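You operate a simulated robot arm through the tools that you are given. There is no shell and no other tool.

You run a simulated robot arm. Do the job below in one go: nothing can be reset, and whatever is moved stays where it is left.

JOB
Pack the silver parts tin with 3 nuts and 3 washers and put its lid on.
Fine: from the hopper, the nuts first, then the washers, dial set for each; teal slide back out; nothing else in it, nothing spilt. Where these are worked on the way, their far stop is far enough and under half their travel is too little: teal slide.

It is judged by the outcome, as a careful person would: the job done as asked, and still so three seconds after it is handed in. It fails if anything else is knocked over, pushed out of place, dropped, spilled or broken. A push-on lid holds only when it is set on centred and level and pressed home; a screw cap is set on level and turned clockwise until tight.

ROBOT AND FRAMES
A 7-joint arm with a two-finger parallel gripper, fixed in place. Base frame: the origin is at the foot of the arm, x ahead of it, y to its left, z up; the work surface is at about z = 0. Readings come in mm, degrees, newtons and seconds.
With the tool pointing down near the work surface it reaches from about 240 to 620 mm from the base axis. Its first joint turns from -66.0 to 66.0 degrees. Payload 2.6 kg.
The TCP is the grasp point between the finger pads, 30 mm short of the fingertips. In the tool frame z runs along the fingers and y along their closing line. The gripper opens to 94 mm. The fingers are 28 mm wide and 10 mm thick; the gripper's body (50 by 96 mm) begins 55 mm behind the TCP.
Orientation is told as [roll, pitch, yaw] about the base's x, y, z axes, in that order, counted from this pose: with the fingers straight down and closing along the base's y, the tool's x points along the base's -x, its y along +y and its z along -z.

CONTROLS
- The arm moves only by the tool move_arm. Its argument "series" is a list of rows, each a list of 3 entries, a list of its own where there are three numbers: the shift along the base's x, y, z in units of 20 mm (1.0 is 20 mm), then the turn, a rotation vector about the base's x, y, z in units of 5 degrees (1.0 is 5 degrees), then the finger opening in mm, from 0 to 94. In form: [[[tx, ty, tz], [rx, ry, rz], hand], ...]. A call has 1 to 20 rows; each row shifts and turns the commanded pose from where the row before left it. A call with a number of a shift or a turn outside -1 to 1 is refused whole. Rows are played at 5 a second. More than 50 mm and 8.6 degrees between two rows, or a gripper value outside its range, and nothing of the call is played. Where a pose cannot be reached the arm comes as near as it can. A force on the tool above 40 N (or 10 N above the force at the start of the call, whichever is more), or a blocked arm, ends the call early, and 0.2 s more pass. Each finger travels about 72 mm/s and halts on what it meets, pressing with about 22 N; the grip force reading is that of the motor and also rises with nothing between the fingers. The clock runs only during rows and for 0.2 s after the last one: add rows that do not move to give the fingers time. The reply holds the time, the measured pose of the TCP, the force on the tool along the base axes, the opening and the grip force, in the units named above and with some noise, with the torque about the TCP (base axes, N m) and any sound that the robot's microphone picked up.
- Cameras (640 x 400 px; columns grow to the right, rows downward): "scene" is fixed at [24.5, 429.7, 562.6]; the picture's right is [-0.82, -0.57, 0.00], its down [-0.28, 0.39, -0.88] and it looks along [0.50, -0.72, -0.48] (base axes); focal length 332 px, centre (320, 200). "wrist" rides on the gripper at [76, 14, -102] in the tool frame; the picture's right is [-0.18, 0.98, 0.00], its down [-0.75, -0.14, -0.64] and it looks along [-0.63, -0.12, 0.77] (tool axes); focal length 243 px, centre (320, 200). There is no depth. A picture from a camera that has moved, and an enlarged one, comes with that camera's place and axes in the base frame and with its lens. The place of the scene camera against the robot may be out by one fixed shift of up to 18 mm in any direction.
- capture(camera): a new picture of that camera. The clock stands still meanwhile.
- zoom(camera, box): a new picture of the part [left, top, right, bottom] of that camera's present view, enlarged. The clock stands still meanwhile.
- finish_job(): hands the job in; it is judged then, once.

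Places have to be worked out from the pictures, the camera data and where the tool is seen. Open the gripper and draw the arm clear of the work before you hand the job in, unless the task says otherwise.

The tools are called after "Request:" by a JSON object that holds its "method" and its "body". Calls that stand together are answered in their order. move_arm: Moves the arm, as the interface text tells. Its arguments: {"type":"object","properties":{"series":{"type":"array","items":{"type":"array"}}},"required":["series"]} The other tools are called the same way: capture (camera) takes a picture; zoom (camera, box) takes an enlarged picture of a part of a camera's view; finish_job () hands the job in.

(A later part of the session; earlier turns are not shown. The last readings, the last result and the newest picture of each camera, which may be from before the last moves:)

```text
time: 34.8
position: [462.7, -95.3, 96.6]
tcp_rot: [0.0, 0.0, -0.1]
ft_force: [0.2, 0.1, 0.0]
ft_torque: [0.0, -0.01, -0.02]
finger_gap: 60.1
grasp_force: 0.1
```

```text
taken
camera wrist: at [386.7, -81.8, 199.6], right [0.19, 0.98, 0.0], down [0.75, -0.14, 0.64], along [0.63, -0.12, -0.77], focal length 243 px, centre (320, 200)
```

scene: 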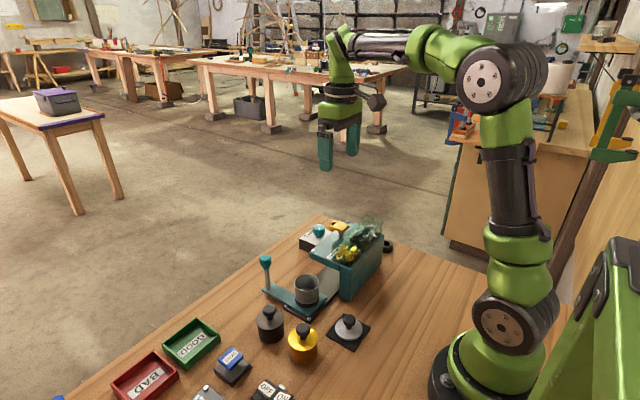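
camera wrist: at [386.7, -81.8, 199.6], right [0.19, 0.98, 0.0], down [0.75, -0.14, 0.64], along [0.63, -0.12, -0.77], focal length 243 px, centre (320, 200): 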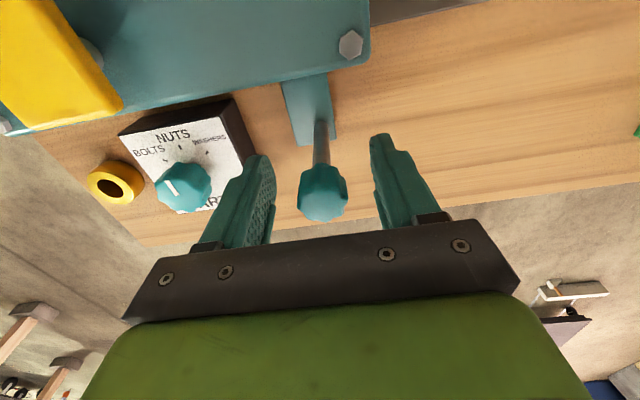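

The handle is centred between the fingers. I grip it and pull the slide gently back out, about 112 mm.

Request:
{"method": "move_arm", "body": {"series": [[[0, 0, 0], [0, 0, 0], 45], [[0, 0, 0], [0, 0, 0], 30], [[0, 0, 0], [0, 0, 0], 20], [[0, 0, 0], [0, 0, 0], 20], [[0, 0.2, 0], [0, 0, 0], 20], [[0, 0.4, 0], [0, 0, 0], 20], [[0, 0.5, 0], [0, 0, 0], 20], [[0, 0.5, 0], [0, 0, 0], 20], [[0, 0.5, 0], [0, 0, 0], 20], [[0, 0.5, 0], [0, 0, 0], 20], [[0, 0.5, 0], [0, 0, 0], 20], [[0, 0.5, 0], [0, 0, 0], 20], [[0, 0.5, 0], [0, 0, 0], 20], [[0, 0.5, 0], [0, 0, 0], 20], [[0, 0.4, 0], [0, 0, 0], 20], [[0, 0.3, 0], [0, 0, 0], 20], [[0, 0.2, 0], [0, 0, 0], 20], [[0, 0, 0], [0, 0, 0], 20]]}}

Request:
{"method": "capture", "body": {"camera": "wrist"}}

Request:
{"method": "zoom", "body": {"camera": "scene", "box": [220, 200, 380, 325]}}

```text
time: 38.6
position: [462.2, 14.4, 98.1]
tcp_rot: [0.1, 0.1, -0.2]
ft_force: [0.0, 0.8, -0.3]
ft_torque: [-0.18, -0.92, 0.15]
finger_gap: 25.0
grasp_force: 45.2
```

```text
taken
camera wrist: at [386.7, 28.6, 199.9], right [0.18, 0.98, 0.0], down [0.75, -0.14, 0.64], along [0.63, -0.12, -0.77], focal length 243 px, centre (320, 200)
```

wrist: 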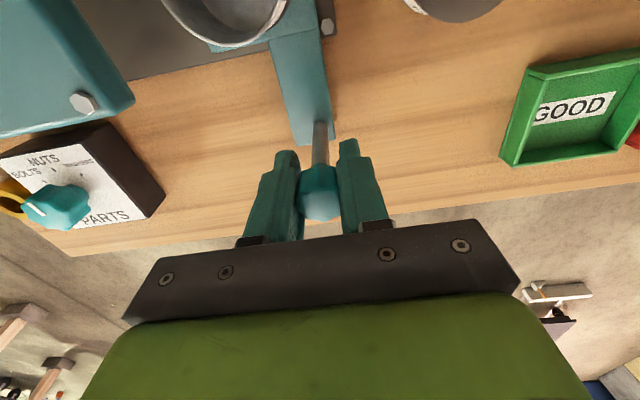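

```text
3.20 times, centred on (300, 262) of scene
camera zoom: at [24.5, 429.7, 562.6], right [-0.82, -0.57, 0.0], down [-0.28, 0.39, -0.88], along [0.5, -0.72, -0.48], focal length 1062 px, centre (384, 0)
```

zoom: 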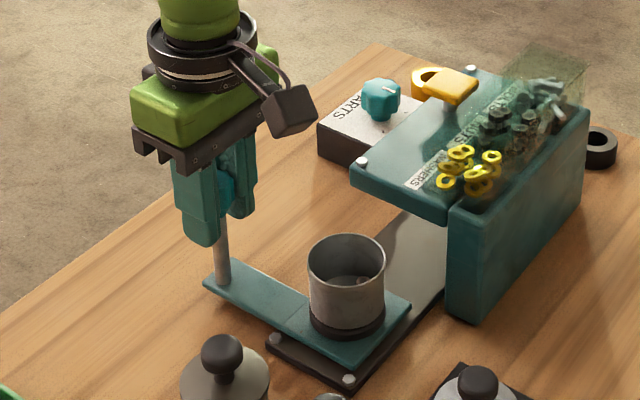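

Something small shows in the tin; I zoom in on it.

Request:
{"method": "zoom", "body": {"camera": "scene", "box": [285, 262, 335, 300]}}

Request:
{"method": "zoom", "body": {"camera": "wrist", "box": [150, 0, 310, 60]}}

```text
10.53 times, centred on (310, 281) of scene
camera zoom: at [24.5, 429.7, 562.6], right [-0.82, -0.57, 0.0], down [-0.28, 0.39, -0.88], along [0.5, -0.72, -0.48], focal length 3492 px, centre (425, -653)
```

zoom: 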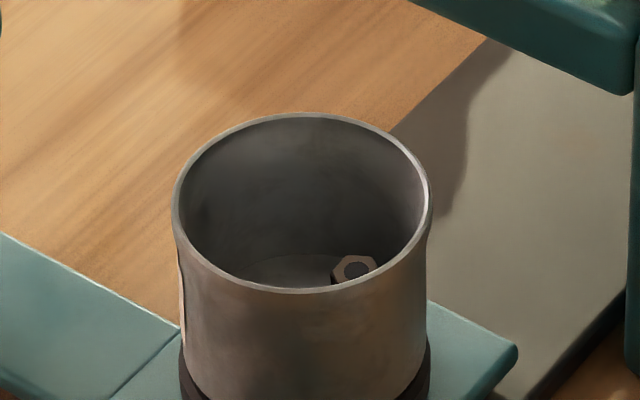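

```text
4.00 times, centred on (230, 30) of wrist
camera zoom: at [386.7, 28.6, 199.9], right [0.18, 0.98, 0.0], down [0.75, -0.14, 0.64], along [0.63, -0.12, -0.77], focal length 970 px, centre (680, 880)
```

zoom: 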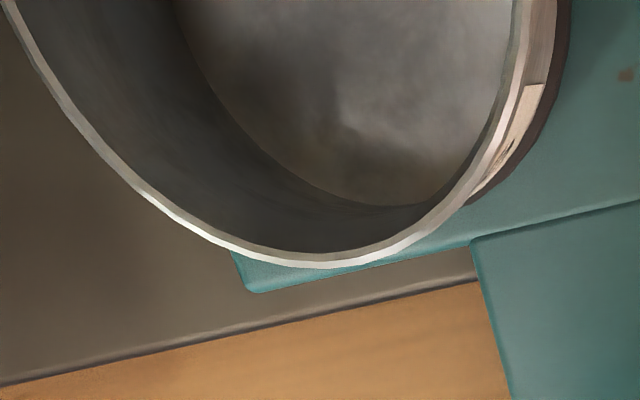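

One nut is in the tin: one press gives one part. I push the slide back in to the far stop.

Request:
{"method": "move_arm", "body": {"series": [[[0, -0.2, 0], [0, 0, 0], 20], [[0, -0.4, 0], [0, 0, 0], 20], [[0, -0.5, 0], [0, 0, 0], 20], [[0, -0.5, 0], [0, 0, 0], 20], [[0, -0.5, 0], [0, 0, 0], 20], [[0, -0.5, 0], [0, 0, 0], 20], [[0, -0.5, 0], [0, 0, 0], 20], [[0, -0.5, 0], [0, 0, 0], 20], [[0, -0.5, 0], [0, 0, 0], 20], [[0, -0.5, 0], [0, 0, 0], 20], [[0, -0.4, 0], [0, 0, 0], 20], [[0, -0.3, 0], [0, 0, 0], 20], [[0, -0.2, 0], [0, 0, 0], 20], [[0, -0.08, 0], [0, 0, 0], 20], [[0, 0, 0], [0, 0, 0], 20]]}}

Request:
{"method": "zoom", "body": {"camera": "scene", "box": [240, 190, 400, 310]}}

```text
time: 41.8
position: [462.7, -95.7, 97.6]
tcp_rot: [0.3, 0.1, -0.1]
ft_force: [-1.7, 13.3, 13.3]
ft_torque: [0.11, 0.59, -0.02]
finger_gap: 25.0
grasp_force: 45.3
```

```text
3.33 times, centred on (320, 250) of scene
camera zoom: at [24.4, 429.7, 562.6], right [-0.82, -0.57, 0.0], down [-0.28, 0.39, -0.88], along [0.5, -0.72, -0.48], focal length 1106 px, centre (320, 33)
```

zoom: 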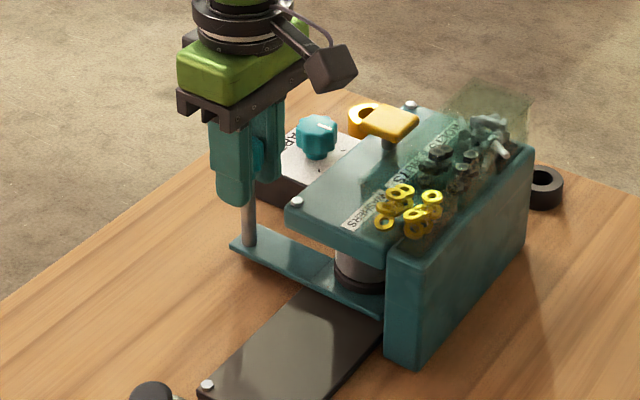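

At the far stop again. I release the handle, rise, and return above the yellow key with closed fingers.

Request:
{"method": "move_arm", "body": {"series": [[[0, 0.08, 0], [0, 0, 0], 30], [[0, 0, 0], [0, 0, 0], 50], [[0, 0, 0.4], [0, 0, 0], 60], [[0, 0, 0.9], [0, 0, 0], 60], [[0, 0, 1], [0, 0, 0], 60], [[0, 0, 1], [0, 0, 0], 60], [[0, 0, 1], [0, 0, 0], 60], [[0, 0, 0.9], [0, 0, 0], 60], [[-0.6, -0.6, 0], [0, 0, 0], 60], [[-0.7, -0.7, 0], [0, 0, 0], 40], [[-0.7, -0.7, 0], [0, 0, 0], 20], [[-0.7, -0.7, 0], [0, 0, 0], 0], [[-0.7, -0.7, 0], [0, 0, 0], 0], [[-0.3, -0.38, 0], [0, 0, 0], 0], [[0, 0, -0.9], [0, 0, 0], 0], [[0, 0, -0.9], [0, 0, 0], 0], [[0, 0, 0], [0, 0, 0], 0]]}}

Request:
{"method": "capture", "body": {"camera": "wrist"}}

Request:
{"method": "zoom", "body": {"camera": "scene", "box": [260, 170, 400, 280]}}

```text
time: 45.4
position: [388.5, -172.6, 165.2]
tcp_rot: [0.1, 0.0, -0.2]
ft_force: [-0.4, -0.3, -0.3]
ft_torque: [-0.01, -0.04, -0.01]
finger_gap: 0.0
grasp_force: 21.8
```

```text
taken
camera wrist: at [313.0, -158.0, 267.2], right [0.19, 0.98, 0.0], down [0.75, -0.14, 0.64], along [0.63, -0.12, -0.77], focal length 243 px, centre (320, 200)
```

wrist: 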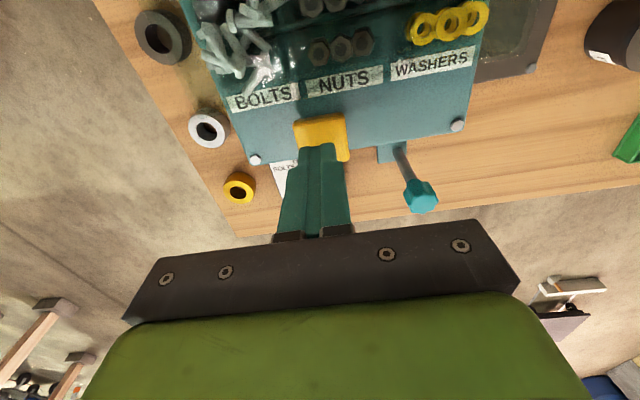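

```text
3.64 times, centred on (330, 225) of scene
camera zoom: at [24.5, 429.7, 562.6], right [-0.82, -0.57, 0.0], down [-0.28, 0.39, -0.88], along [0.5, -0.72, -0.48], focal length 1206 px, centre (284, 109)
```

zoom: 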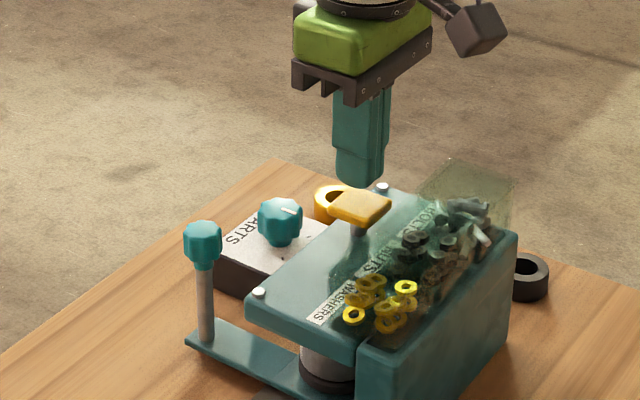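

In place above the key. Second press, to the same depth as before, and release.

Request:
{"method": "move_arm", "body": {"series": [[[0, 0, -0.4], [0, 0, 0], 0], [[0, 0, -0.35], [0, 0, 0], 0], [[0, 0, -0.2], [0, 0, 0], 0], [[0, 0, -0.15], [0, 0, 0], 0], [[0, 0, -0.15], [0, 0, 0], 0], [[0, 0, 0], [0, 0, 0], 0]]}}

Request:
{"method": "move_arm", "body": {"series": [[[0, 0, 0.4], [0, 0, 0], 0], [[0, 0, 0.6], [0, 0, 0], 0], [[0, 0, 0.25], [0, 0, 0], 0], [[0, 0, 0], [0, 0, 0], 0], [[0, 0, 0], [0, 0, 0], 0]]}}

```text
time: 46.8
position: [389.4, -171.0, 140.4]
tcp_rot: [0.1, 0.1, -0.2]
ft_force: [0.9, -1.3, 1.4]
ft_torque: [-0.01, 0.01, 0.02]
finger_gap: 0.0
grasp_force: 22.0
heard: click
```

```text
time: 48.0
position: [388.8, -171.6, 166.1]
tcp_rot: [0.1, 0.0, -0.1]
ft_force: [0.6, -0.1, -0.9]
ft_torque: [0.02, 0.0, 0.0]
finger_gap: 0.1
grasp_force: 21.8
```

Second click heard; the key is released. Third press for the last nut.

Request:
{"method": "move_arm", "body": {"series": [[[0, 0, -0.4], [0, 0, 0], 0], [[0, 0, -0.35], [0, 0, 0], 0], [[0, 0, -0.2], [0, 0, 0], 0], [[0, 0, -0.15], [0, 0, 0], 0], [[0, 0, -0.15], [0, 0, 0], 0], [[0, 0, 0], [0, 0, 0], 0]]}}

Request:
{"method": "move_arm", "body": {"series": [[[0, 0, 0.4], [0, 0, 0], 0], [[0, 0, 0.6], [0, 0, 0], 0], [[0, 0, 0.25], [0, 0, 0], 0], [[0, 0, 0], [0, 0, 0], 0], [[0, 0, 0], [0, 0, 0], 0]]}}

Request:
{"method": "zoom", "body": {"camera": "scene", "box": [260, 170, 400, 280]}}

```text
time: 49.4
position: [389.3, -171.5, 142.7]
tcp_rot: [0.1, 0.0, -0.1]
ft_force: [-0.5, 0.6, 1.7]
ft_torque: [-0.01, -0.02, -0.03]
finger_gap: 0.0
grasp_force: 22.1
heard: click
```

```text
time: 50.6
position: [388.7, -171.2, 165.5]
tcp_rot: [0.1, 0.0, -0.1]
ft_force: [-1.0, -0.2, 0.4]
ft_torque: [-0.01, 0.02, -0.02]
finger_gap: 0.1
grasp_force: 22.1
```

```text
3.64 times, centred on (330, 225) of scene
camera zoom: at [24.5, 429.7, 562.6], right [-0.82, -0.57, 0.0], down [-0.28, 0.39, -0.88], along [0.5, -0.72, -0.48], focal length 1206 px, centre (284, 109)
```

zoom: 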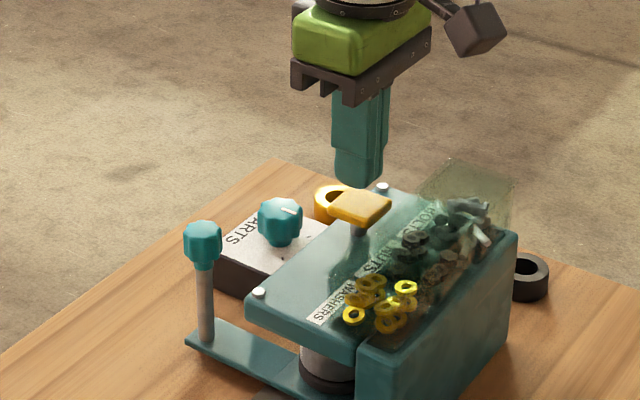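

Three clicks for three nuts. Before changing the dial I verify the count: back to the handle and pull the slide out.

Request:
{"method": "move_arm", "body": {"series": [[[0, 0, 1], [0, 0, 0], 0], [[0.3, 0.3, 0.8], [0, 0, 0], 0], [[0.7, 0.7, 0], [0, 0, 0], 20], [[0.7, 0.7, 0], [0, 0, 0], 40], [[0.7, 0.7, 0], [0, 0, 0], 60], [[0.7, 0.7, 0], [0, 0, 0], 60], [[0.6, 0.68, 0], [0, 0, 0], 60], [[0, 0, -0.6], [0, 0, 0], 60], [[0, 0, -0.9], [0, 0, 0], 60], [[0, 0, -0.9], [0, 0, 0], 60], [[0, 0, -0.9], [0, 0, 0], 60], [[0, 0, -0.8], [0, 0, 0], 60], [[0, 0, -0.7], [0, 0, 0], 60], [[0, 0, -0.4], [0, 0, 0], 60], [[0, 0, 0], [0, 0, 0], 45], [[0, 0, 0], [0, 0, 0], 30], [[0, 0, 0], [0, 0, 0], 20], [[0, 0, 0], [0, 0, 0], 20]]}}

Request:
{"method": "capture", "body": {"camera": "wrist"}}

```text
time: 54.4
position: [461.8, -94.5, 95.8]
tcp_rot: [0.1, 0.1, -0.1]
ft_force: [0.1, 10.6, -2.4]
ft_torque: [0.09, -0.01, 0.02]
finger_gap: 24.7
grasp_force: 45.2
```

```text
taken
camera wrist: at [386.6, -81.5, 200.0], right [0.18, 0.98, 0.0], down [0.75, -0.14, 0.64], along [0.63, -0.12, -0.77], focal length 243 px, centre (320, 200)
```

wrist: 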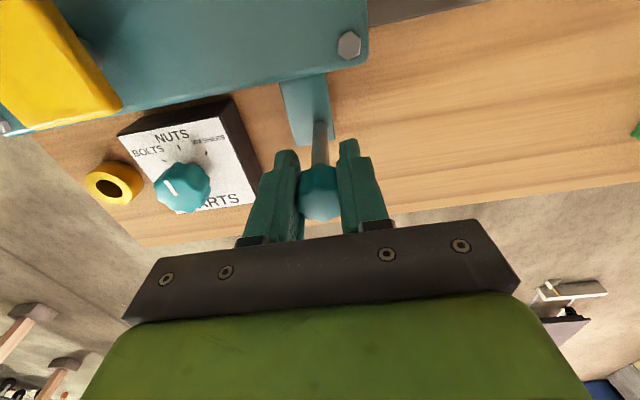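

The handle is gripped; I pull the slide out about 110 mm.

Request:
{"method": "move_arm", "body": {"series": [[[0, 0.2, 0], [0, 0, 0], 20], [[0, 0.4, 0], [0, 0, 0], 20], [[0, 0.5, 0], [0, 0, 0], 20], [[0, 0.5, 0], [0, 0, 0], 20], [[0, 0.5, 0], [0, 0, 0], 20], [[0, 0.5, 0], [0, 0, 0], 20], [[0, 0.5, 0], [0, 0, 0], 20], [[0, 0.5, 0], [0, 0, 0], 20], [[0, 0.5, 0], [0, 0, 0], 20], [[0, 0.5, 0], [0, 0, 0], 20], [[0, 0.4, 0], [0, 0, 0], 20], [[0, 0.3, 0], [0, 0, 0], 20], [[0, 0.2, 0], [0, 0, 0], 20], [[0, 0, 0], [0, 0, 0], 20]]}}

Request:
{"method": "zoom", "body": {"camera": "scene", "box": [285, 262, 335, 300]}}

```text
time: 57.4
position: [463.4, 14.2, 96.6]
tcp_rot: [0.0, 0.1, -0.2]
ft_force: [-9.9, 0.7, 14.3]
ft_torque: [0.02, 1.24, -0.13]
finger_gap: 24.6
grasp_force: 44.8
```

```text
10.53 times, centred on (310, 281) of scene
camera zoom: at [24.5, 429.7, 562.6], right [-0.82, -0.57, 0.0], down [-0.28, 0.39, -0.88], along [0.5, -0.72, -0.48], focal length 3492 px, centre (425, -653)
```

zoom: 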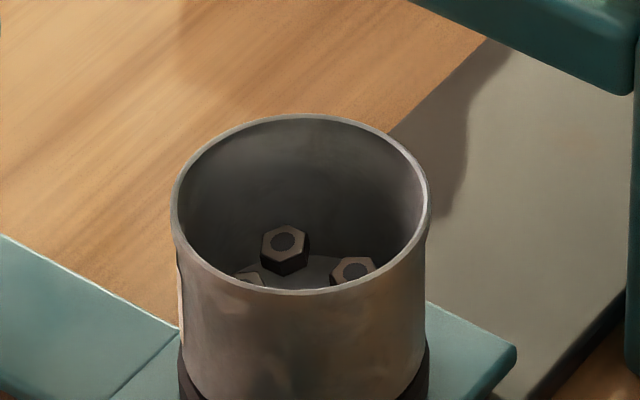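

Three nuts are in the tin, matching three clicks. I push the slide back in to the far stop.

Request:
{"method": "move_arm", "body": {"series": [[[0, -0.2, 0], [0, 0, 0], 20], [[0, -0.4, 0], [0, 0, 0], 20], [[0, -0.5, 0], [0, 0, 0], 20], [[0, -0.5, 0], [0, 0, 0], 20], [[0, -0.5, 0], [0, 0, 0], 20], [[0, -0.5, 0], [0, 0, 0], 20], [[0, -0.5, 0], [0, 0, 0], 20], [[0, -0.5, 0], [0, 0, 0], 20], [[0, -0.5, 0], [0, 0, 0], 20], [[0, -0.5, 0], [0, 0, 0], 20], [[0, -0.4, 0], [0, 0, 0], 20], [[0, -0.3, 0], [0, 0, 0], 20], [[0, -0.2, 0], [0, 0, 0], 20], [[0, -0.08, 0], [0, 0, 0], 20], [[0, 0, 0], [0, 0, 0], 20]]}}

Request:
{"method": "zoom", "body": {"camera": "scene", "box": [240, 190, 400, 310]}}

```text
time: 60.6
position: [462.8, -95.1, 97.3]
tcp_rot: [0.2, 0.1, 0.0]
ft_force: [13.8, 10.5, -7.1]
ft_torque: [-0.03, -0.87, 0.22]
finger_gap: 24.8
grasp_force: 45.0
```

```text
3.33 times, centred on (320, 250) of scene
camera zoom: at [24.5, 429.7, 562.6], right [-0.82, -0.57, 0.0], down [-0.28, 0.39, -0.88], along [0.5, -0.72, -0.48], focal length 1106 px, centre (320, 33)
```

zoom: 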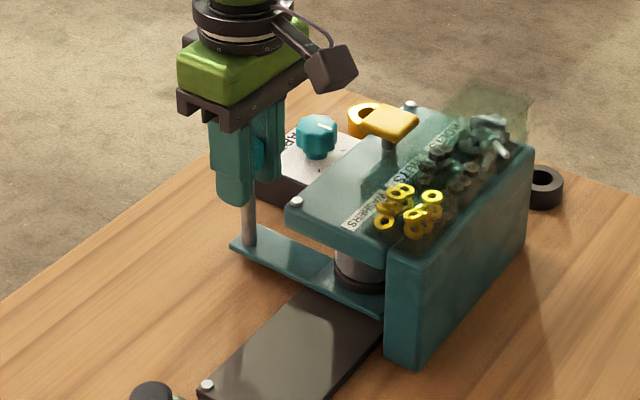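

At the far stop again. I release, rise, and move above the dial with the wrist turned +50° so that I can turn it back −50° to WASHERS.

Request:
{"method": "move_arm", "body": {"series": [[[0, 0.08, 0], [0, 0, 0], 30], [[0, 0, 0], [0, 0, 0], 50], [[0, 0, 0.4], [0, 0, 0], 60], [[0, 0, 0.9], [0, 0, 0], 60], [[0, 0, 1], [0, 0, 0], 60], [[0, 0, 1], [0, 0, 0], 60], [[0, 0, 1], [0, 0, 0], 60], [[0, 0, 0.8], [0, 0, 0], 60], [[0.06, -0.5, 0], [0, 0, 1], 60], [[0.06, -0.55, 0], [0, 0, 1], 60], [[0.06, -0.55, 0], [0, 0, 1], 60], [[0.06, -0.55, 0], [0, 0, 1], 60], [[0.06, -0.55, 0], [0, 0, 1], 60], [[0.06, -0.55, 0], [0, 0, 1], 60], [[0.06, -0.55, 0], [0, 0, 1], 60], [[0.06, -0.55, 0], [0, 0, 1], 60], [[0.06, -0.5, 0], [0, 0, 1], 60], [[0.06, -0.39, 0], [0, 0, 1], 60], [[0, 0, 0], [0, 0, 0], 60]]}}

Request:
{"method": "capture", "body": {"camera": "wrist"}}

```text
time: 64.6
position: [473.5, -201.1, 200.5]
tcp_rot: [0.1, 0.0, 49.8]
ft_force: [-0.1, 0.1, -0.3]
ft_torque: [-0.03, -0.01, 0.02]
finger_gap: 60.0
grasp_force: 0.0
```

```text
taken
camera wrist: at [413.7, -250.3, 302.1], right [-0.63, 0.77, 0.0], down [0.59, 0.49, 0.64], along [0.5, 0.41, -0.77], focal length 243 px, centre (320, 200)
```

wrist: 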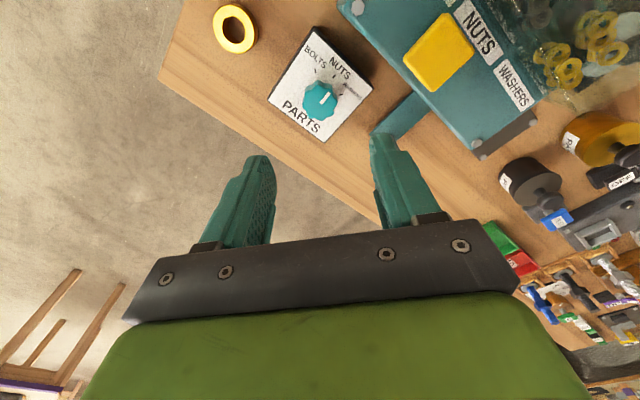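

Above the dial at (473.5,-201,200), yaw 50. I descend around the knob and grip it.

Request:
{"method": "move_arm", "body": {"series": [[[0, 0, -1], [0, 0, 0], 60], [[0, 0, -1], [0, 0, 0], 60], [[0, 0, -1], [0, 0, 0], 60], [[0, 0, -1], [0, 0, 0], 60], [[0, 0, -1], [0, 0, 0], 60], [[0, 0, -0.8], [0, 0, 0], 60], [[0, 0, -0.5], [0, 0, 0], 60], [[0, 0, -0.28], [0, 0, 0], 60], [[0, 0, 0], [0, 0, 0], 60], [[0, 0, 0], [0, 0, 0], 45], [[0, 0, 0], [0, 0, 0], 36], [[0, 0, 0], [0, 0, 0], 30], [[0, 0, 0], [0, 0, 0], 30], [[0, 0, 0], [0, 0, 0], 30]]}}

Request:
{"method": "capture", "body": {"camera": "wrist"}}

```text
time: 67.6
position: [473.8, -201.7, 67.1]
tcp_rot: [0.0, 0.0, 49.9]
ft_force: [0.9, 0.3, -1.8]
ft_torque: [0.02, -0.08, -0.02]
finger_gap: 32.4
grasp_force: 45.3
```

```text
taken
camera wrist: at [414.3, -250.2, 170.3], right [-0.63, 0.77, 0.0], down [0.59, 0.48, 0.64], along [0.5, 0.41, -0.77], focal length 243 px, centre (320, 200)
```

wrist: 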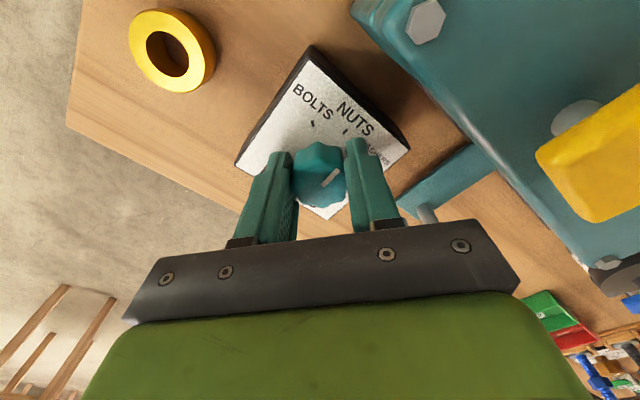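

Gripped (32.4 mm). I turn −50° to WASHERS.

Request:
{"method": "move_arm", "body": {"series": [[[0, 0, 0], [0, 0, -1], 30], [[0, 0, 0], [0, 0, -1], 30], [[0, 0, 0], [0, 0, -1], 30], [[0, 0, 0], [0, 0, -1], 30], [[0, 0, 0], [0, 0, -1], 30], [[0, 0, 0], [0, 0, -1], 30], [[0, 0, 0], [0, 0, -1], 30], [[0, 0, 0], [0, 0, -1], 30], [[0, 0, 0], [0, 0, -1], 30], [[0, 0, 0], [0, 0, -1], 30], [[0, 0, 0], [0, 0, 0], 30], [[0, 0, 0], [0, 0, 0], 30]]}}

Request:
{"method": "zoom", "body": {"camera": "wrist", "box": [220, 60, 440, 240]}}

```text
time: 70.2
position: [473.0, -200.8, 67.7]
tcp_rot: [0.2, 0.2, -0.3]
ft_force: [-25.5, 8.8, 18.9]
ft_torque: [0.12, 0.33, 0.0]
finger_gap: 32.7
grasp_force: 44.6
```

```text
2.22 times, centred on (330, 150) of wrist
camera zoom: at [398.2, -186.2, 170.5], right [0.19, 0.98, 0.0], down [0.76, -0.15, 0.64], along [0.63, -0.12, -0.77], focal length 539 px, centre (298, 311)
```

zoom: 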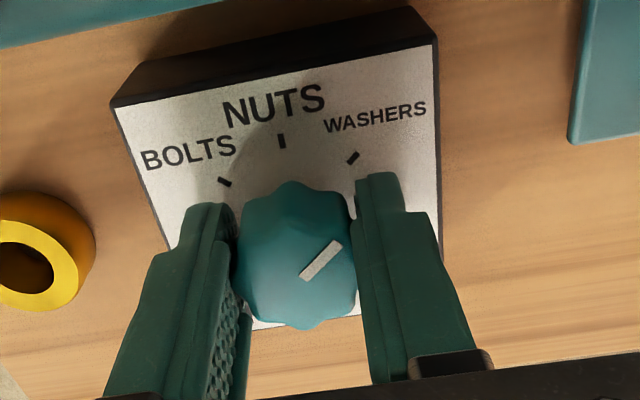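

The pointer is at WASHERS again, as in the first picture. I release, lift, and check.

Request:
{"method": "move_arm", "body": {"series": [[[0, 0, 0], [0, 0, 0], 45], [[0, 0, 0], [0, 0, 0], 60], [[0, 0, 0.5], [0, 0, 0], 60], [[0, 0, 1], [0, 0, 0], 60], [[0, 0, 1], [0, 0, 0], 60], [[0, 0, 1], [0, 0, 0], 60], [[0, 0, 1], [0, 0, 0], 60], [[0, 0, 1], [0, 0, 0], 60], [[0, 0, 1], [0, 0, 0], 60], [[0, 0, 0], [0, 0, 0], 60]]}}

Request:
{"method": "zoom", "body": {"camera": "wrist", "box": [240, 30, 400, 150]}}

Request:
{"method": "zoom", "body": {"camera": "scene", "box": [240, 190, 400, 310]}}

```text
time: 72.4
position: [475.1, -199.0, 199.1]
tcp_rot: [0.1, 0.1, 0.0]
ft_force: [-0.1, 0.1, -0.3]
ft_torque: [0.02, -0.01, -0.04]
finger_gap: 59.8
grasp_force: 0.0
```

```text
3.33 times, centred on (320, 90) of wrist
camera zoom: at [399.0, -185.3, 301.5], right [0.19, 0.98, 0.0], down [0.75, -0.14, 0.64], along [0.63, -0.12, -0.77], focal length 809 px, centre (320, 567)
```

zoom: 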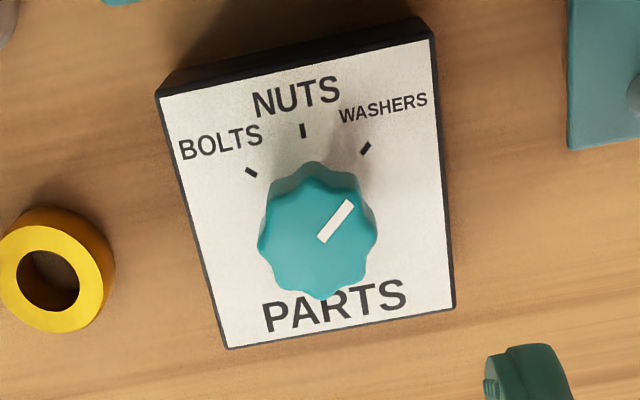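

```text
3.33 times, centred on (320, 250) of scene
camera zoom: at [24.5, 429.7, 562.6], right [-0.82, -0.57, 0.0], down [-0.28, 0.39, -0.88], along [0.5, -0.72, -0.48], focal length 1106 px, centre (320, 33)
```

zoom: 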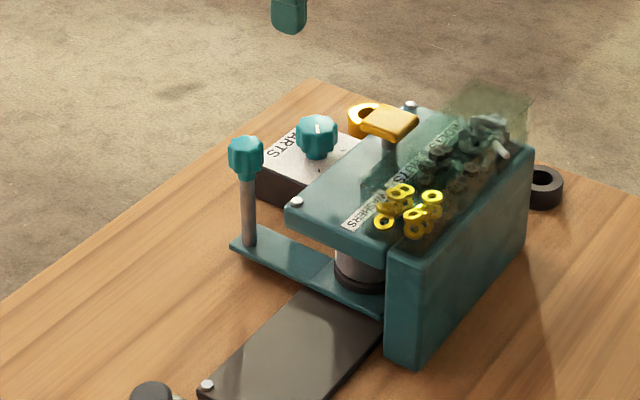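

The pointer is on WASHERS and the slide is still fully in. I close the fingers and move above the yellow key.

Request:
{"method": "move_arm", "body": {"series": [[[-0.8, 0.28, 0], [0, 0, 0], 40], [[-0.9, 0.3, 0], [0, 0, 0], 20], [[-0.9, 0.3, 0], [0, 0, 0], 0], [[-0.9, 0.3, 0], [0, 0, 0], 0], [[-0.8, 0.28, 0], [0, 0, 0], 0], [[0, 0, -0.8], [0, 0, 0], 0], [[0, 0, -0.82], [0, 0, 0], 0], [[0, 0, 0], [0, 0, 0], 0], [[0, 0, 0], [0, 0, 0], 0]]}}

Request:
{"method": "capture", "body": {"camera": "wrist"}}

```text
time: 74.4
position: [388.1, -171.5, 165.3]
tcp_rot: [0.0, 0.0, -0.1]
ft_force: [0.3, -0.1, -0.2]
ft_torque: [0.01, 0.0, -0.05]
finger_gap: 0.2
grasp_force: 22.2
```

```text
taken
camera wrist: at [312.2, -157.8, 267.8], right [0.19, 0.98, 0.0], down [0.75, -0.14, 0.64], along [0.63, -0.12, -0.77], focal length 243 px, centre (320, 200)
```

wrist: 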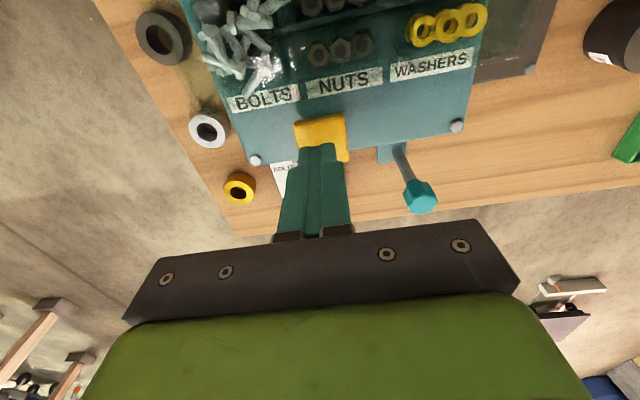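

Same spot as before. First washer press and release.

Request:
{"method": "move_arm", "body": {"series": [[[0, 0, -0.4], [0, 0, 0], 0], [[0, 0, -0.35], [0, 0, 0], 0], [[0, 0, -0.2], [0, 0, 0], 0], [[0, 0, -0.15], [0, 0, 0], 0], [[0, 0, -0.15], [0, 0, 0], 0], [[0, 0, 0], [0, 0, 0], 0]]}}

Request:
{"method": "move_arm", "body": {"series": [[[0, 0, 0.4], [0, 0, 0], 0], [[0, 0, 0.6], [0, 0, 0], 0], [[0, 0, 0.25], [0, 0, 0], 0], [[0, 0, 0], [0, 0, 0], 0], [[0, 0, 0], [0, 0, 0], 0]]}}

```text
time: 75.8
position: [388.8, -172.1, 140.8]
tcp_rot: [0.1, -0.1, -0.1]
ft_force: [-0.1, 0.3, 1.5]
ft_torque: [-0.05, -0.03, 0.03]
finger_gap: 0.3
grasp_force: 22.3
heard: click
```

```text
time: 77.0
position: [388.7, -170.8, 165.1]
tcp_rot: [0.1, 0.0, -0.1]
ft_force: [0.0, 0.4, 0.2]
ft_torque: [-0.02, 0.03, -0.03]
finger_gap: 0.0
grasp_force: 21.2
```

One click for the first washer. Second washer press and release.

Request:
{"method": "move_arm", "body": {"series": [[[0, 0, -0.4], [0, 0, 0], 0], [[0, 0, -0.35], [0, 0, 0], 0], [[0, 0, -0.2], [0, 0, 0], 0], [[0, 0, -0.15], [0, 0, 0], 0], [[0, 0, -0.15], [0, 0, 0], 0], [[0, 0, 0], [0, 0, 0], 0]]}}

Request:
{"method": "move_arm", "body": {"series": [[[0, 0, 0.4], [0, 0, 0], 0], [[0, 0, 0.6], [0, 0, 0], 0], [[0, 0, 0.25], [0, 0, 0], 0], [[0, 0, 0], [0, 0, 0], 0], [[0, 0, 0], [0, 0, 0], 0]]}}

```text
time: 78.4
position: [389.0, -171.9, 141.6]
tcp_rot: [0.1, 0.0, -0.1]
ft_force: [-1.8, -0.7, 2.3]
ft_torque: [-0.01, -0.01, 0.0]
finger_gap: 0.0
grasp_force: 22.0
heard: click
```

```text
time: 79.6
position: [388.4, -171.8, 164.8]
tcp_rot: [0.1, 0.0, -0.1]
ft_force: [0.7, 0.7, 0.3]
ft_torque: [0.0, 0.03, -0.02]
finger_gap: 0.0
grasp_force: 21.9
```

Second click heard. Third washer press and release.

Request:
{"method": "move_arm", "body": {"series": [[[0, 0, -0.4], [0, 0, 0], 0], [[0, 0, -0.35], [0, 0, 0], 0], [[0, 0, -0.2], [0, 0, 0], 0], [[0, 0, -0.15], [0, 0, 0], 0], [[0, 0, -0.15], [0, 0, 0], 0], [[0, 0, 0], [0, 0, 0], 0]]}}

Request:
{"method": "move_arm", "body": {"series": [[[0, 0, 0.4], [0, 0, 0], 0], [[0, 0, 0.6], [0, 0, 0], 0], [[0, 0, 0.25], [0, 0, 0], 0], [[0, 0, 0], [0, 0, 0], 0], [[0, 0, 0], [0, 0, 0], 0]]}}

Request:
{"method": "zoom", "body": {"camera": "scene", "box": [240, 190, 400, 310]}}

```text
time: 81.0
position: [389.3, -171.3, 140.1]
tcp_rot: [0.1, -0.1, 0.0]
ft_force: [-1.0, -2.1, 2.0]
ft_torque: [-0.06, 0.03, 0.0]
finger_gap: 0.2
grasp_force: 22.0
heard: click
```

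```text
time: 82.2
position: [388.8, -172.2, 165.6]
tcp_rot: [0.3, -0.1, -0.1]
ft_force: [-0.9, -0.3, 0.0]
ft_torque: [0.04, -0.01, 0.01]
finger_gap: 0.1
grasp_force: 22.3
```

```text
3.33 times, centred on (320, 250) of scene
camera zoom: at [24.5, 429.7, 562.6], right [-0.82, -0.57, 0.0], down [-0.28, 0.39, -0.88], along [0.5, -0.72, -0.48], focal length 1106 px, centre (320, 33)
```

zoom: 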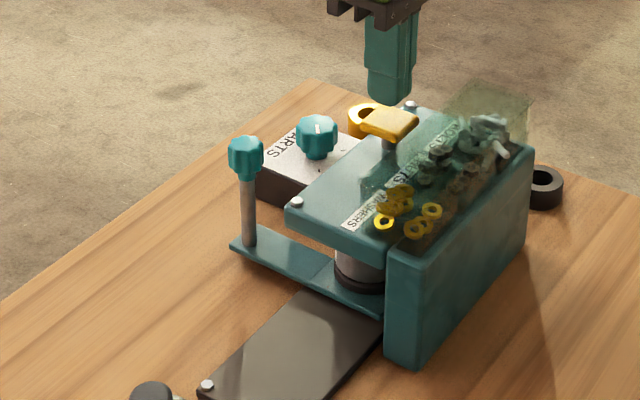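

Three clicks for the washers too. I go back to the handle and grip it.

Request:
{"method": "move_arm", "body": {"series": [[[0, 0, 1], [0, 0, 0], 0], [[0.3, 0.3, 0.8], [0, 0, 0], 0], [[0.7, 0.7, 0], [0, 0, 0], 20], [[0.7, 0.7, 0], [0, 0, 0], 40], [[0.7, 0.7, 0], [0, 0, 0], 60], [[0.7, 0.7, 0], [0, 0, 0], 60], [[0.6, 0.68, 0], [0, 0, 0], 60], [[0, 0, -0.6], [0, 0, 0], 60], [[0, 0, -0.9], [0, 0, 0], 60], [[0, 0, -0.9], [0, 0, 0], 60], [[0, 0, -0.9], [0, 0, 0], 60], [[0, 0, -0.8], [0, 0, 0], 60], [[0, 0, -0.7], [0, 0, 0], 60], [[0, 0, -0.4], [0, 0, 0], 60], [[0, 0, 0], [0, 0, 0], 45], [[0, 0, 0], [0, 0, 0], 30], [[0, 0, 0], [0, 0, 0], 20], [[0, 0, 0], [0, 0, 0], 20]]}}

Request:
{"method": "capture", "body": {"camera": "wrist"}}

```text
time: 86.0
position: [462.4, -94.9, 96.4]
tcp_rot: [0.1, 0.1, -0.1]
ft_force: [1.5, 1.0, -3.8]
ft_torque: [0.01, -0.09, -0.02]
finger_gap: 24.1
grasp_force: 44.8
```

```text
taken
camera wrist: at [386.6, -81.0, 198.7], right [0.19, 0.98, 0.0], down [0.75, -0.14, 0.64], along [0.63, -0.12, -0.77], focal length 243 px, centre (320, 200)
```

wrist: 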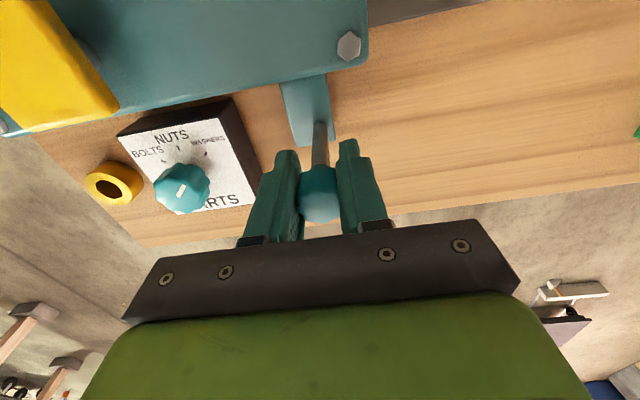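

The handle is held. I pull the slide all the way out, about 115 mm, slowing at the end.

Request:
{"method": "move_arm", "body": {"series": [[[0, 0.2, 0], [0, 0, 0], 20], [[0, 0.4, 0], [0, 0, 0], 20], [[0, 0.5, 0], [0, 0, 0], 20], [[0, 0.5, 0], [0, 0, 0], 20], [[0, 0.5, 0], [0, 0, 0], 20], [[0, 0.5, 0], [0, 0, 0], 20], [[0, 0.5, 0], [0, 0, 0], 20], [[0, 0.5, 0], [0, 0, 0], 20], [[0, 0.5, 0], [0, 0, 0], 20], [[0, 0.5, 0], [0, 0, 0], 20], [[0, 0.4, 0], [0, 0, 0], 20], [[0, 0.3, 0], [0, 0, 0], 20], [[0, 0.2, 0], [0, 0, 0], 20], [[0, 0.15, 0], [0, 0, 0], 20], [[0, 0.1, 0], [0, 0, 0], 20], [[0, 0.05, 0], [0, 0, 0], 20], [[0, 0, 0], [0, 0, 0], 20]]}}

Request:
{"method": "zoom", "body": {"camera": "scene", "box": [285, 262, 335, 300]}}

Request:
{"method": "zoom", "body": {"camera": "scene", "box": [220, 200, 400, 340]}}

```text
time: 89.6
position: [463.2, 20.7, 96.8]
tcp_rot: [-0.1, 0.1, -0.2]
ft_force: [16.3, -6.7, -27.5]
ft_torque: [0.0, -0.02, 0.09]
finger_gap: 24.5
grasp_force: 45.1
```

```text
10.53 times, centred on (310, 281) of scene
camera zoom: at [24.7, 429.7, 562.6], right [-0.82, -0.57, 0.0], down [-0.28, 0.39, -0.88], along [0.5, -0.72, -0.48], focal length 3492 px, centre (425, -653)
```

zoom: 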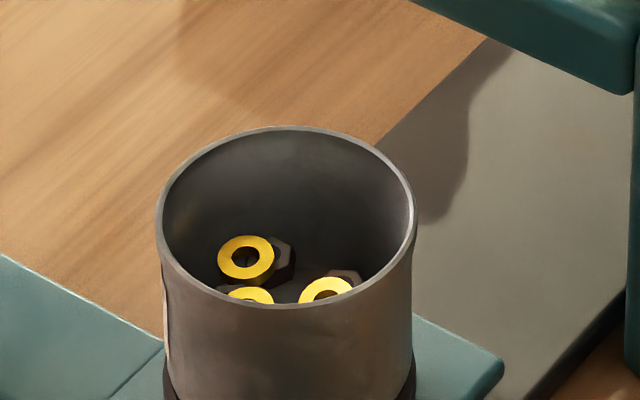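

```text
2.86 times, centred on (310, 270) of scene
camera zoom: at [24.7, 429.7, 562.6], right [-0.82, -0.57, 0.0], down [-0.28, 0.39, -0.88], along [0.5, -0.72, -0.48], focal length 948 px, centre (349, 0)
```

zoom: 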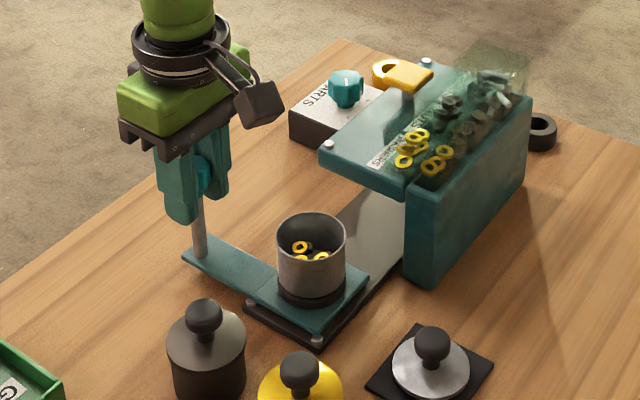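

Three washers lie on three nuts in the tin, and the slide is at its out stop. I release the handle, rise, and move back toward the base to view the tin and the lid from above.

Request:
{"method": "move_arm", "body": {"series": [[[0, -0.03, 0], [0, 0, 0], 30], [[0, 0, 0], [0, 0, 0], 50], [[0, 0, 0.4], [0, 0, 0], 60], [[0, 0, 0.9], [0, 0, 0], 60], [[0, 0, 1], [0, 0, 0], 60], [[0, 0, 1], [0, 0, 0], 60], [[0, 0, 1], [0, 0, 0], 60], [[0, 0, 1], [0, 0, 0], 60], [[-0.9, 0, 1], [0, 0, 0], 60], [[-1, 0, 1], [0, 0, 0], 60], [[-1, 0, 0.5], [0, 0, 0], 60], [[-1, 0, 0], [0, 0, 0], 60], [[-1, 0, 0], [0, 0, 0], 60], [[-1, 0, 0], [0, 0, 0], 60], [[-1, 0, 0], [0, 0, 0], 60], [[-1, 0, 0], [0, 0, 0], 60], [[0, 0, 0], [0, 0, 0], 60], [[0, 0, 0], [0, 0, 0], 60]]}}

Request:
{"method": "capture", "body": {"camera": "wrist"}}

Request:
{"method": "capture", "body": {"camera": "scene"}}

```text
time: 93.4
position: [304.6, 21.3, 252.3]
tcp_rot: [0.1, 0.0, -0.1]
ft_force: [1.1, 0.9, -0.4]
ft_torque: [-0.02, 0.04, -0.01]
finger_gap: 59.8
grasp_force: 0.1
```

```text
taken
camera wrist: at [228.1, 34.5, 354.8], right [0.19, 0.98, 0.0], down [0.75, -0.14, 0.64], along [0.63, -0.12, -0.77], focal length 243 px, centre (320, 200)
```

wrist: 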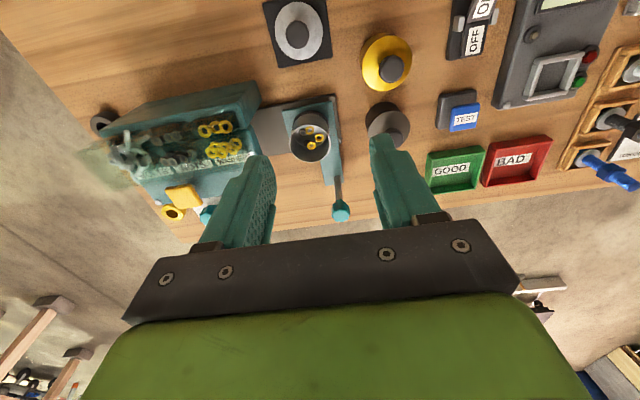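

```text
taken
```

scene: 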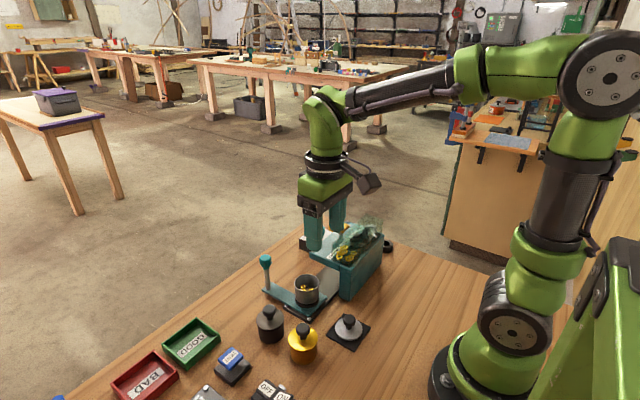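

The tin, lid and mat are all in view. I zoom on the tin and on the lid to measure them.

Request:
{"method": "zoom", "body": {"camera": "wrist", "box": [250, 85, 370, 165]}}

Request:
{"method": "zoom", "body": {"camera": "wrist", "box": [240, 0, 360, 80]}}

Request:
{"method": "zoom", "body": {"camera": "scene", "box": [310, 300, 390, 360]}}

```text
5.00 times, centred on (310, 125) of wrist
camera zoom: at [228.1, 34.5, 354.8], right [0.19, 0.98, 0.0], down [0.75, -0.14, 0.64], along [0.63, -0.12, -0.77], focal length 1213 px, centre (370, 575)
```

zoom: 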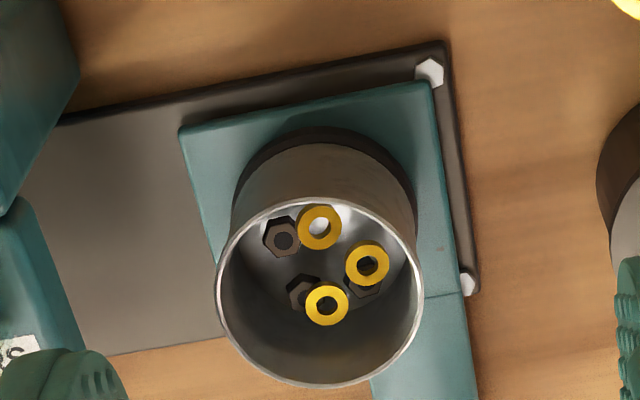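

```text
5.00 times, centred on (300, 40) of wrist
camera zoom: at [228.1, 34.5, 354.8], right [0.19, 0.98, 0.0], down [0.75, -0.14, 0.64], along [0.63, -0.12, -0.77], focal length 1213 px, centre (420, 1000)
```

zoom: 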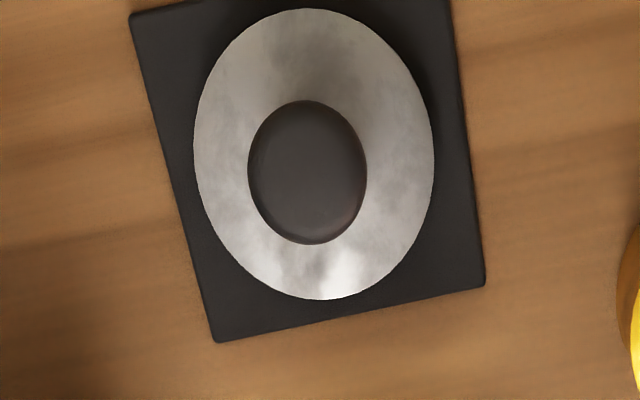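

```text
6.67 times, centred on (350, 330) of scene
camera zoom: at [24.5, 429.7, 562.6], right [-0.82, -0.57, 0.0], down [-0.28, 0.39, -0.88], along [0.5, -0.72, -0.48], focal length 2212 px, centre (120, -667)
```

zoom: 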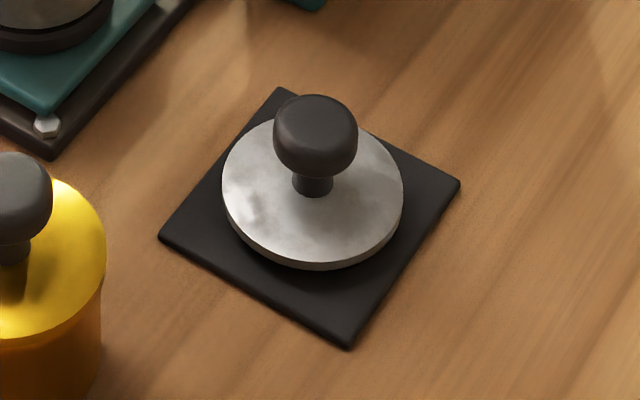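

The tin holds exactly 3 nuts and 3 washers. The silver lid lies on its mat at about (253,5), its knob ≈26 mm wide with top near z≈38. I move above it with open fingers.

Request:
{"method": "move_arm", "body": {"series": [[[-0.5, -0.15, 0], [0, 0, 0], 60], [[-0.5, -0.15, 0], [0, 0, 0], 60], [[-0.5, -0.15, 0], [0, 0, 0], 60], [[-0.5, -0.15, 0], [0, 0, 0], 60], [[-0.5, -0.15, 0], [0, 0, 0], 60], [[0, 0, -0.9], [0, 0, 0], 60], [[0, 0, -1], [0, 0, 0], 60], [[0, 0, -1], [0, 0, 0], 60], [[0, 0, -1], [0, 0, 0], 60], [[0, 0, -1], [0, 0, 0], 60], [[0, 0, -0.9], [0, 0, 0], 60], [[0, 0, -0.6], [0, 0, 0], 60], [[0, 0, 0], [0, 0, 0], 60], [[0, 0, 0], [0, 0, 0], 60]]}}

Request:
{"method": "capture", "body": {"camera": "wrist"}}

Request:
{"method": "zoom", "body": {"camera": "scene", "box": [280, 250, 420, 370]}}

```text
time: 96.4
position: [255.1, 5.4, 125.0]
tcp_rot: [0.1, 0.0, 0.0]
ft_force: [-0.9, 1.0, -0.5]
ft_torque: [-0.02, -0.02, -0.02]
finger_gap: 60.0
grasp_force: 0.1
```

```text
taken
camera wrist: at [178.7, 19.3, 227.6], right [0.19, 0.98, 0.0], down [0.75, -0.14, 0.64], along [0.63, -0.12, -0.77], focal length 243 px, centre (320, 200)
```

wrist: 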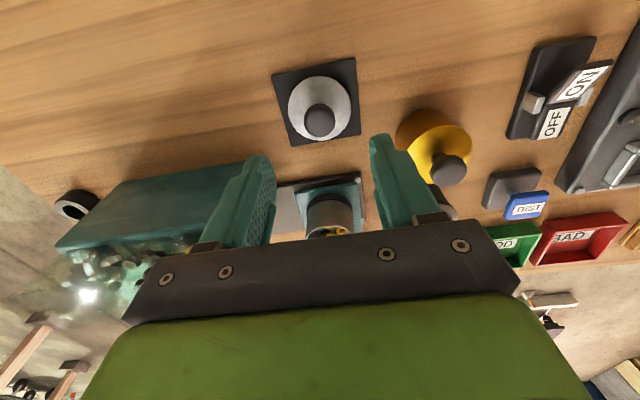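

```text
3.33 times, centred on (350, 310) of scene
camera zoom: at [24.5, 429.7, 562.6], right [-0.82, -0.57, 0.0], down [-0.28, 0.39, -0.88], along [0.5, -0.72, -0.48], focal length 1106 px, centre (220, -167)
```

zoom: 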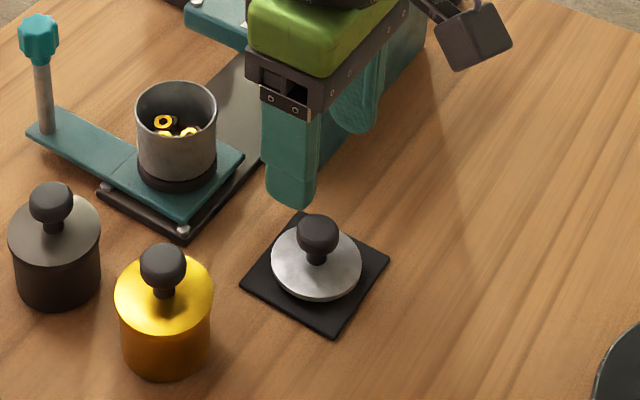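

Request:
{"method": "zoom", "body": {"camera": "wrist", "box": [260, 50, 380, 150]}}

```text
4.00 times, centred on (320, 100) of wrist
camera zoom: at [178.7, 19.3, 227.6], right [0.19, 0.98, 0.0], down [0.75, -0.14, 0.64], along [0.63, -0.12, -0.77], focal length 970 px, centre (320, 600)
```

zoom: 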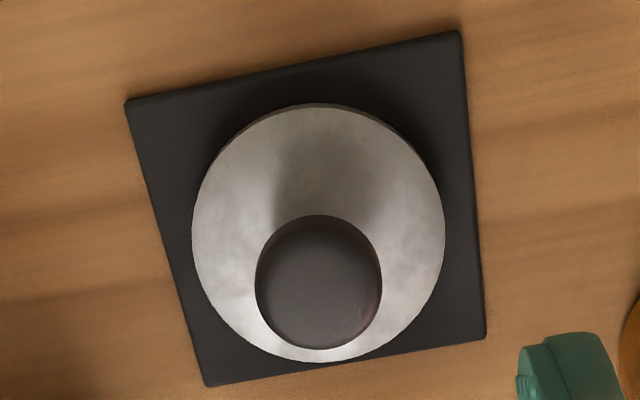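

The lid's axis is at about (253.2,4.0), lid top z≈8, knob equator z≈32. I descend to TCP z≈50 and close on the knob.

Request:
{"method": "move_arm", "body": {"series": [[[-0.04, -0.04, -0.8], [0, 0, 0], 60], [[0, 0, -0.9], [0, 0, 0], 60], [[0, 0, -0.9], [0, 0, 0], 60], [[0, 0, -0.7], [0, 0, 0], 60], [[0, 0, -0.5], [0, 0, 0], 60], [[0, 0, 0], [0, 0, 0], 60], [[0, 0, 0], [0, 0, 0], 60]]}}

Request:
{"method": "capture", "body": {"camera": "wrist"}}

Request:
{"method": "zoom", "body": {"camera": "scene", "box": [300, 270, 400, 360]}}

```text
time: 98.0
position: [254.5, 3.8, 49.5]
tcp_rot: [0.0, 0.1, -0.2]
ft_force: [0.3, 0.1, -0.3]
ft_torque: [0.0, 0.01, -0.02]
finger_gap: 59.8
grasp_force: 0.0
```

```text
taken
camera wrist: at [177.8, 18.4, 151.7], right [0.19, 0.98, 0.0], down [0.75, -0.14, 0.64], along [0.63, -0.12, -0.77], focal length 243 px, centre (320, 200)
```

wrist: 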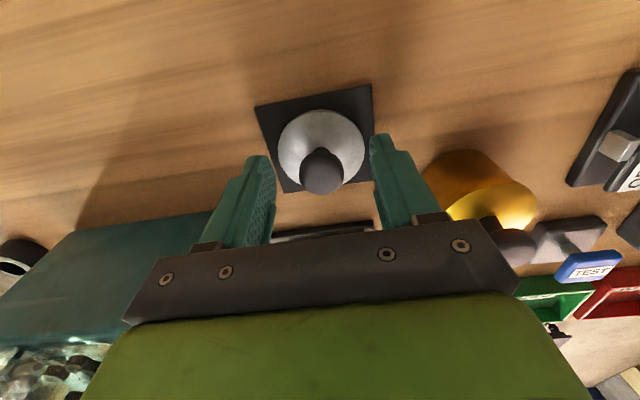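

```text
4.44 times, centred on (350, 315) of scene
camera zoom: at [24.5, 429.7, 562.6], right [-0.82, -0.57, 0.0], down [-0.28, 0.39, -0.88], along [0.5, -0.72, -0.48], focal length 1475 px, centre (187, -311)
```

zoom: 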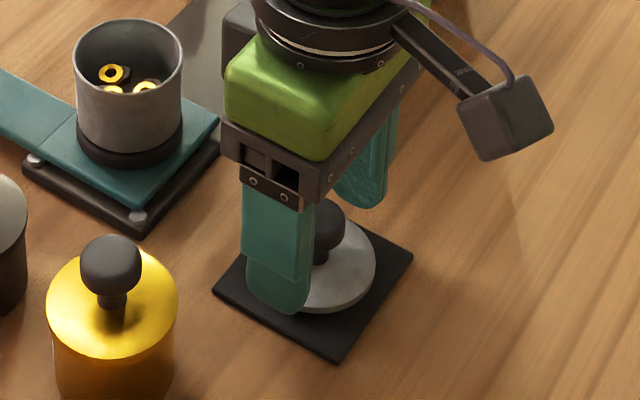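

The knob sits between the fingers. I close on it.

Request:
{"method": "move_arm", "body": {"series": [[[0.05, 0.02, 0], [0, 0, 0], 50], [[0, 0, 0], [0, 0, 0], 36], [[0, 0, 0], [0, 0, 0], 26], [[0, 0, 0], [0, 0, 0], 18], [[0, 0, 0], [0, 0, 0], 18], [[0, 0, 0], [0, 0, 0], 18]]}}

Request:
{"method": "capture", "body": {"camera": "wrist"}}

Request:
{"method": "zoom", "body": {"camera": "scene", "box": [300, 270, 400, 360]}}

```text
time: 99.4
position: [255.3, 4.2, 49.5]
tcp_rot: [0.1, 0.0, -0.2]
ft_force: [-0.2, -0.2, 0.2]
ft_torque: [-0.04, 0.02, 0.0]
finger_gap: 23.2
grasp_force: 22.6
```

```text
taken
camera wrist: at [179.1, 18.5, 151.6], right [0.19, 0.98, 0.0], down [0.75, -0.14, 0.64], along [0.63, -0.12, -0.77], focal length 243 px, centre (320, 200)
```

wrist: 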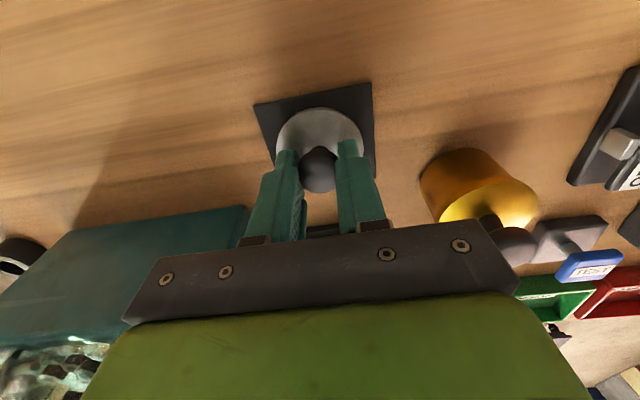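

```text
4.44 times, centred on (350, 315) of scene
camera zoom: at [24.5, 429.7, 562.6], right [-0.82, -0.57, 0.0], down [-0.28, 0.39, -0.88], along [0.5, -0.72, -0.48], focal length 1475 px, centre (187, -311)
```

zoom: 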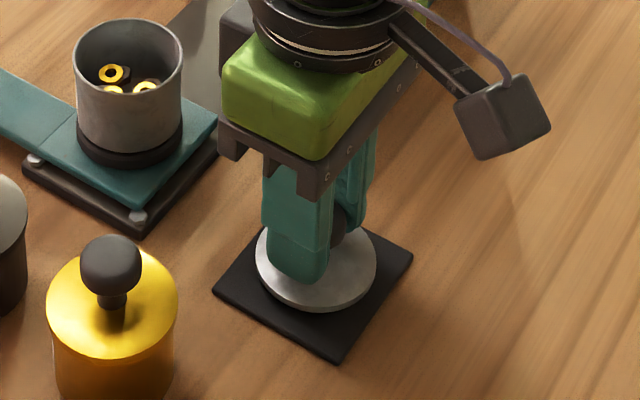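

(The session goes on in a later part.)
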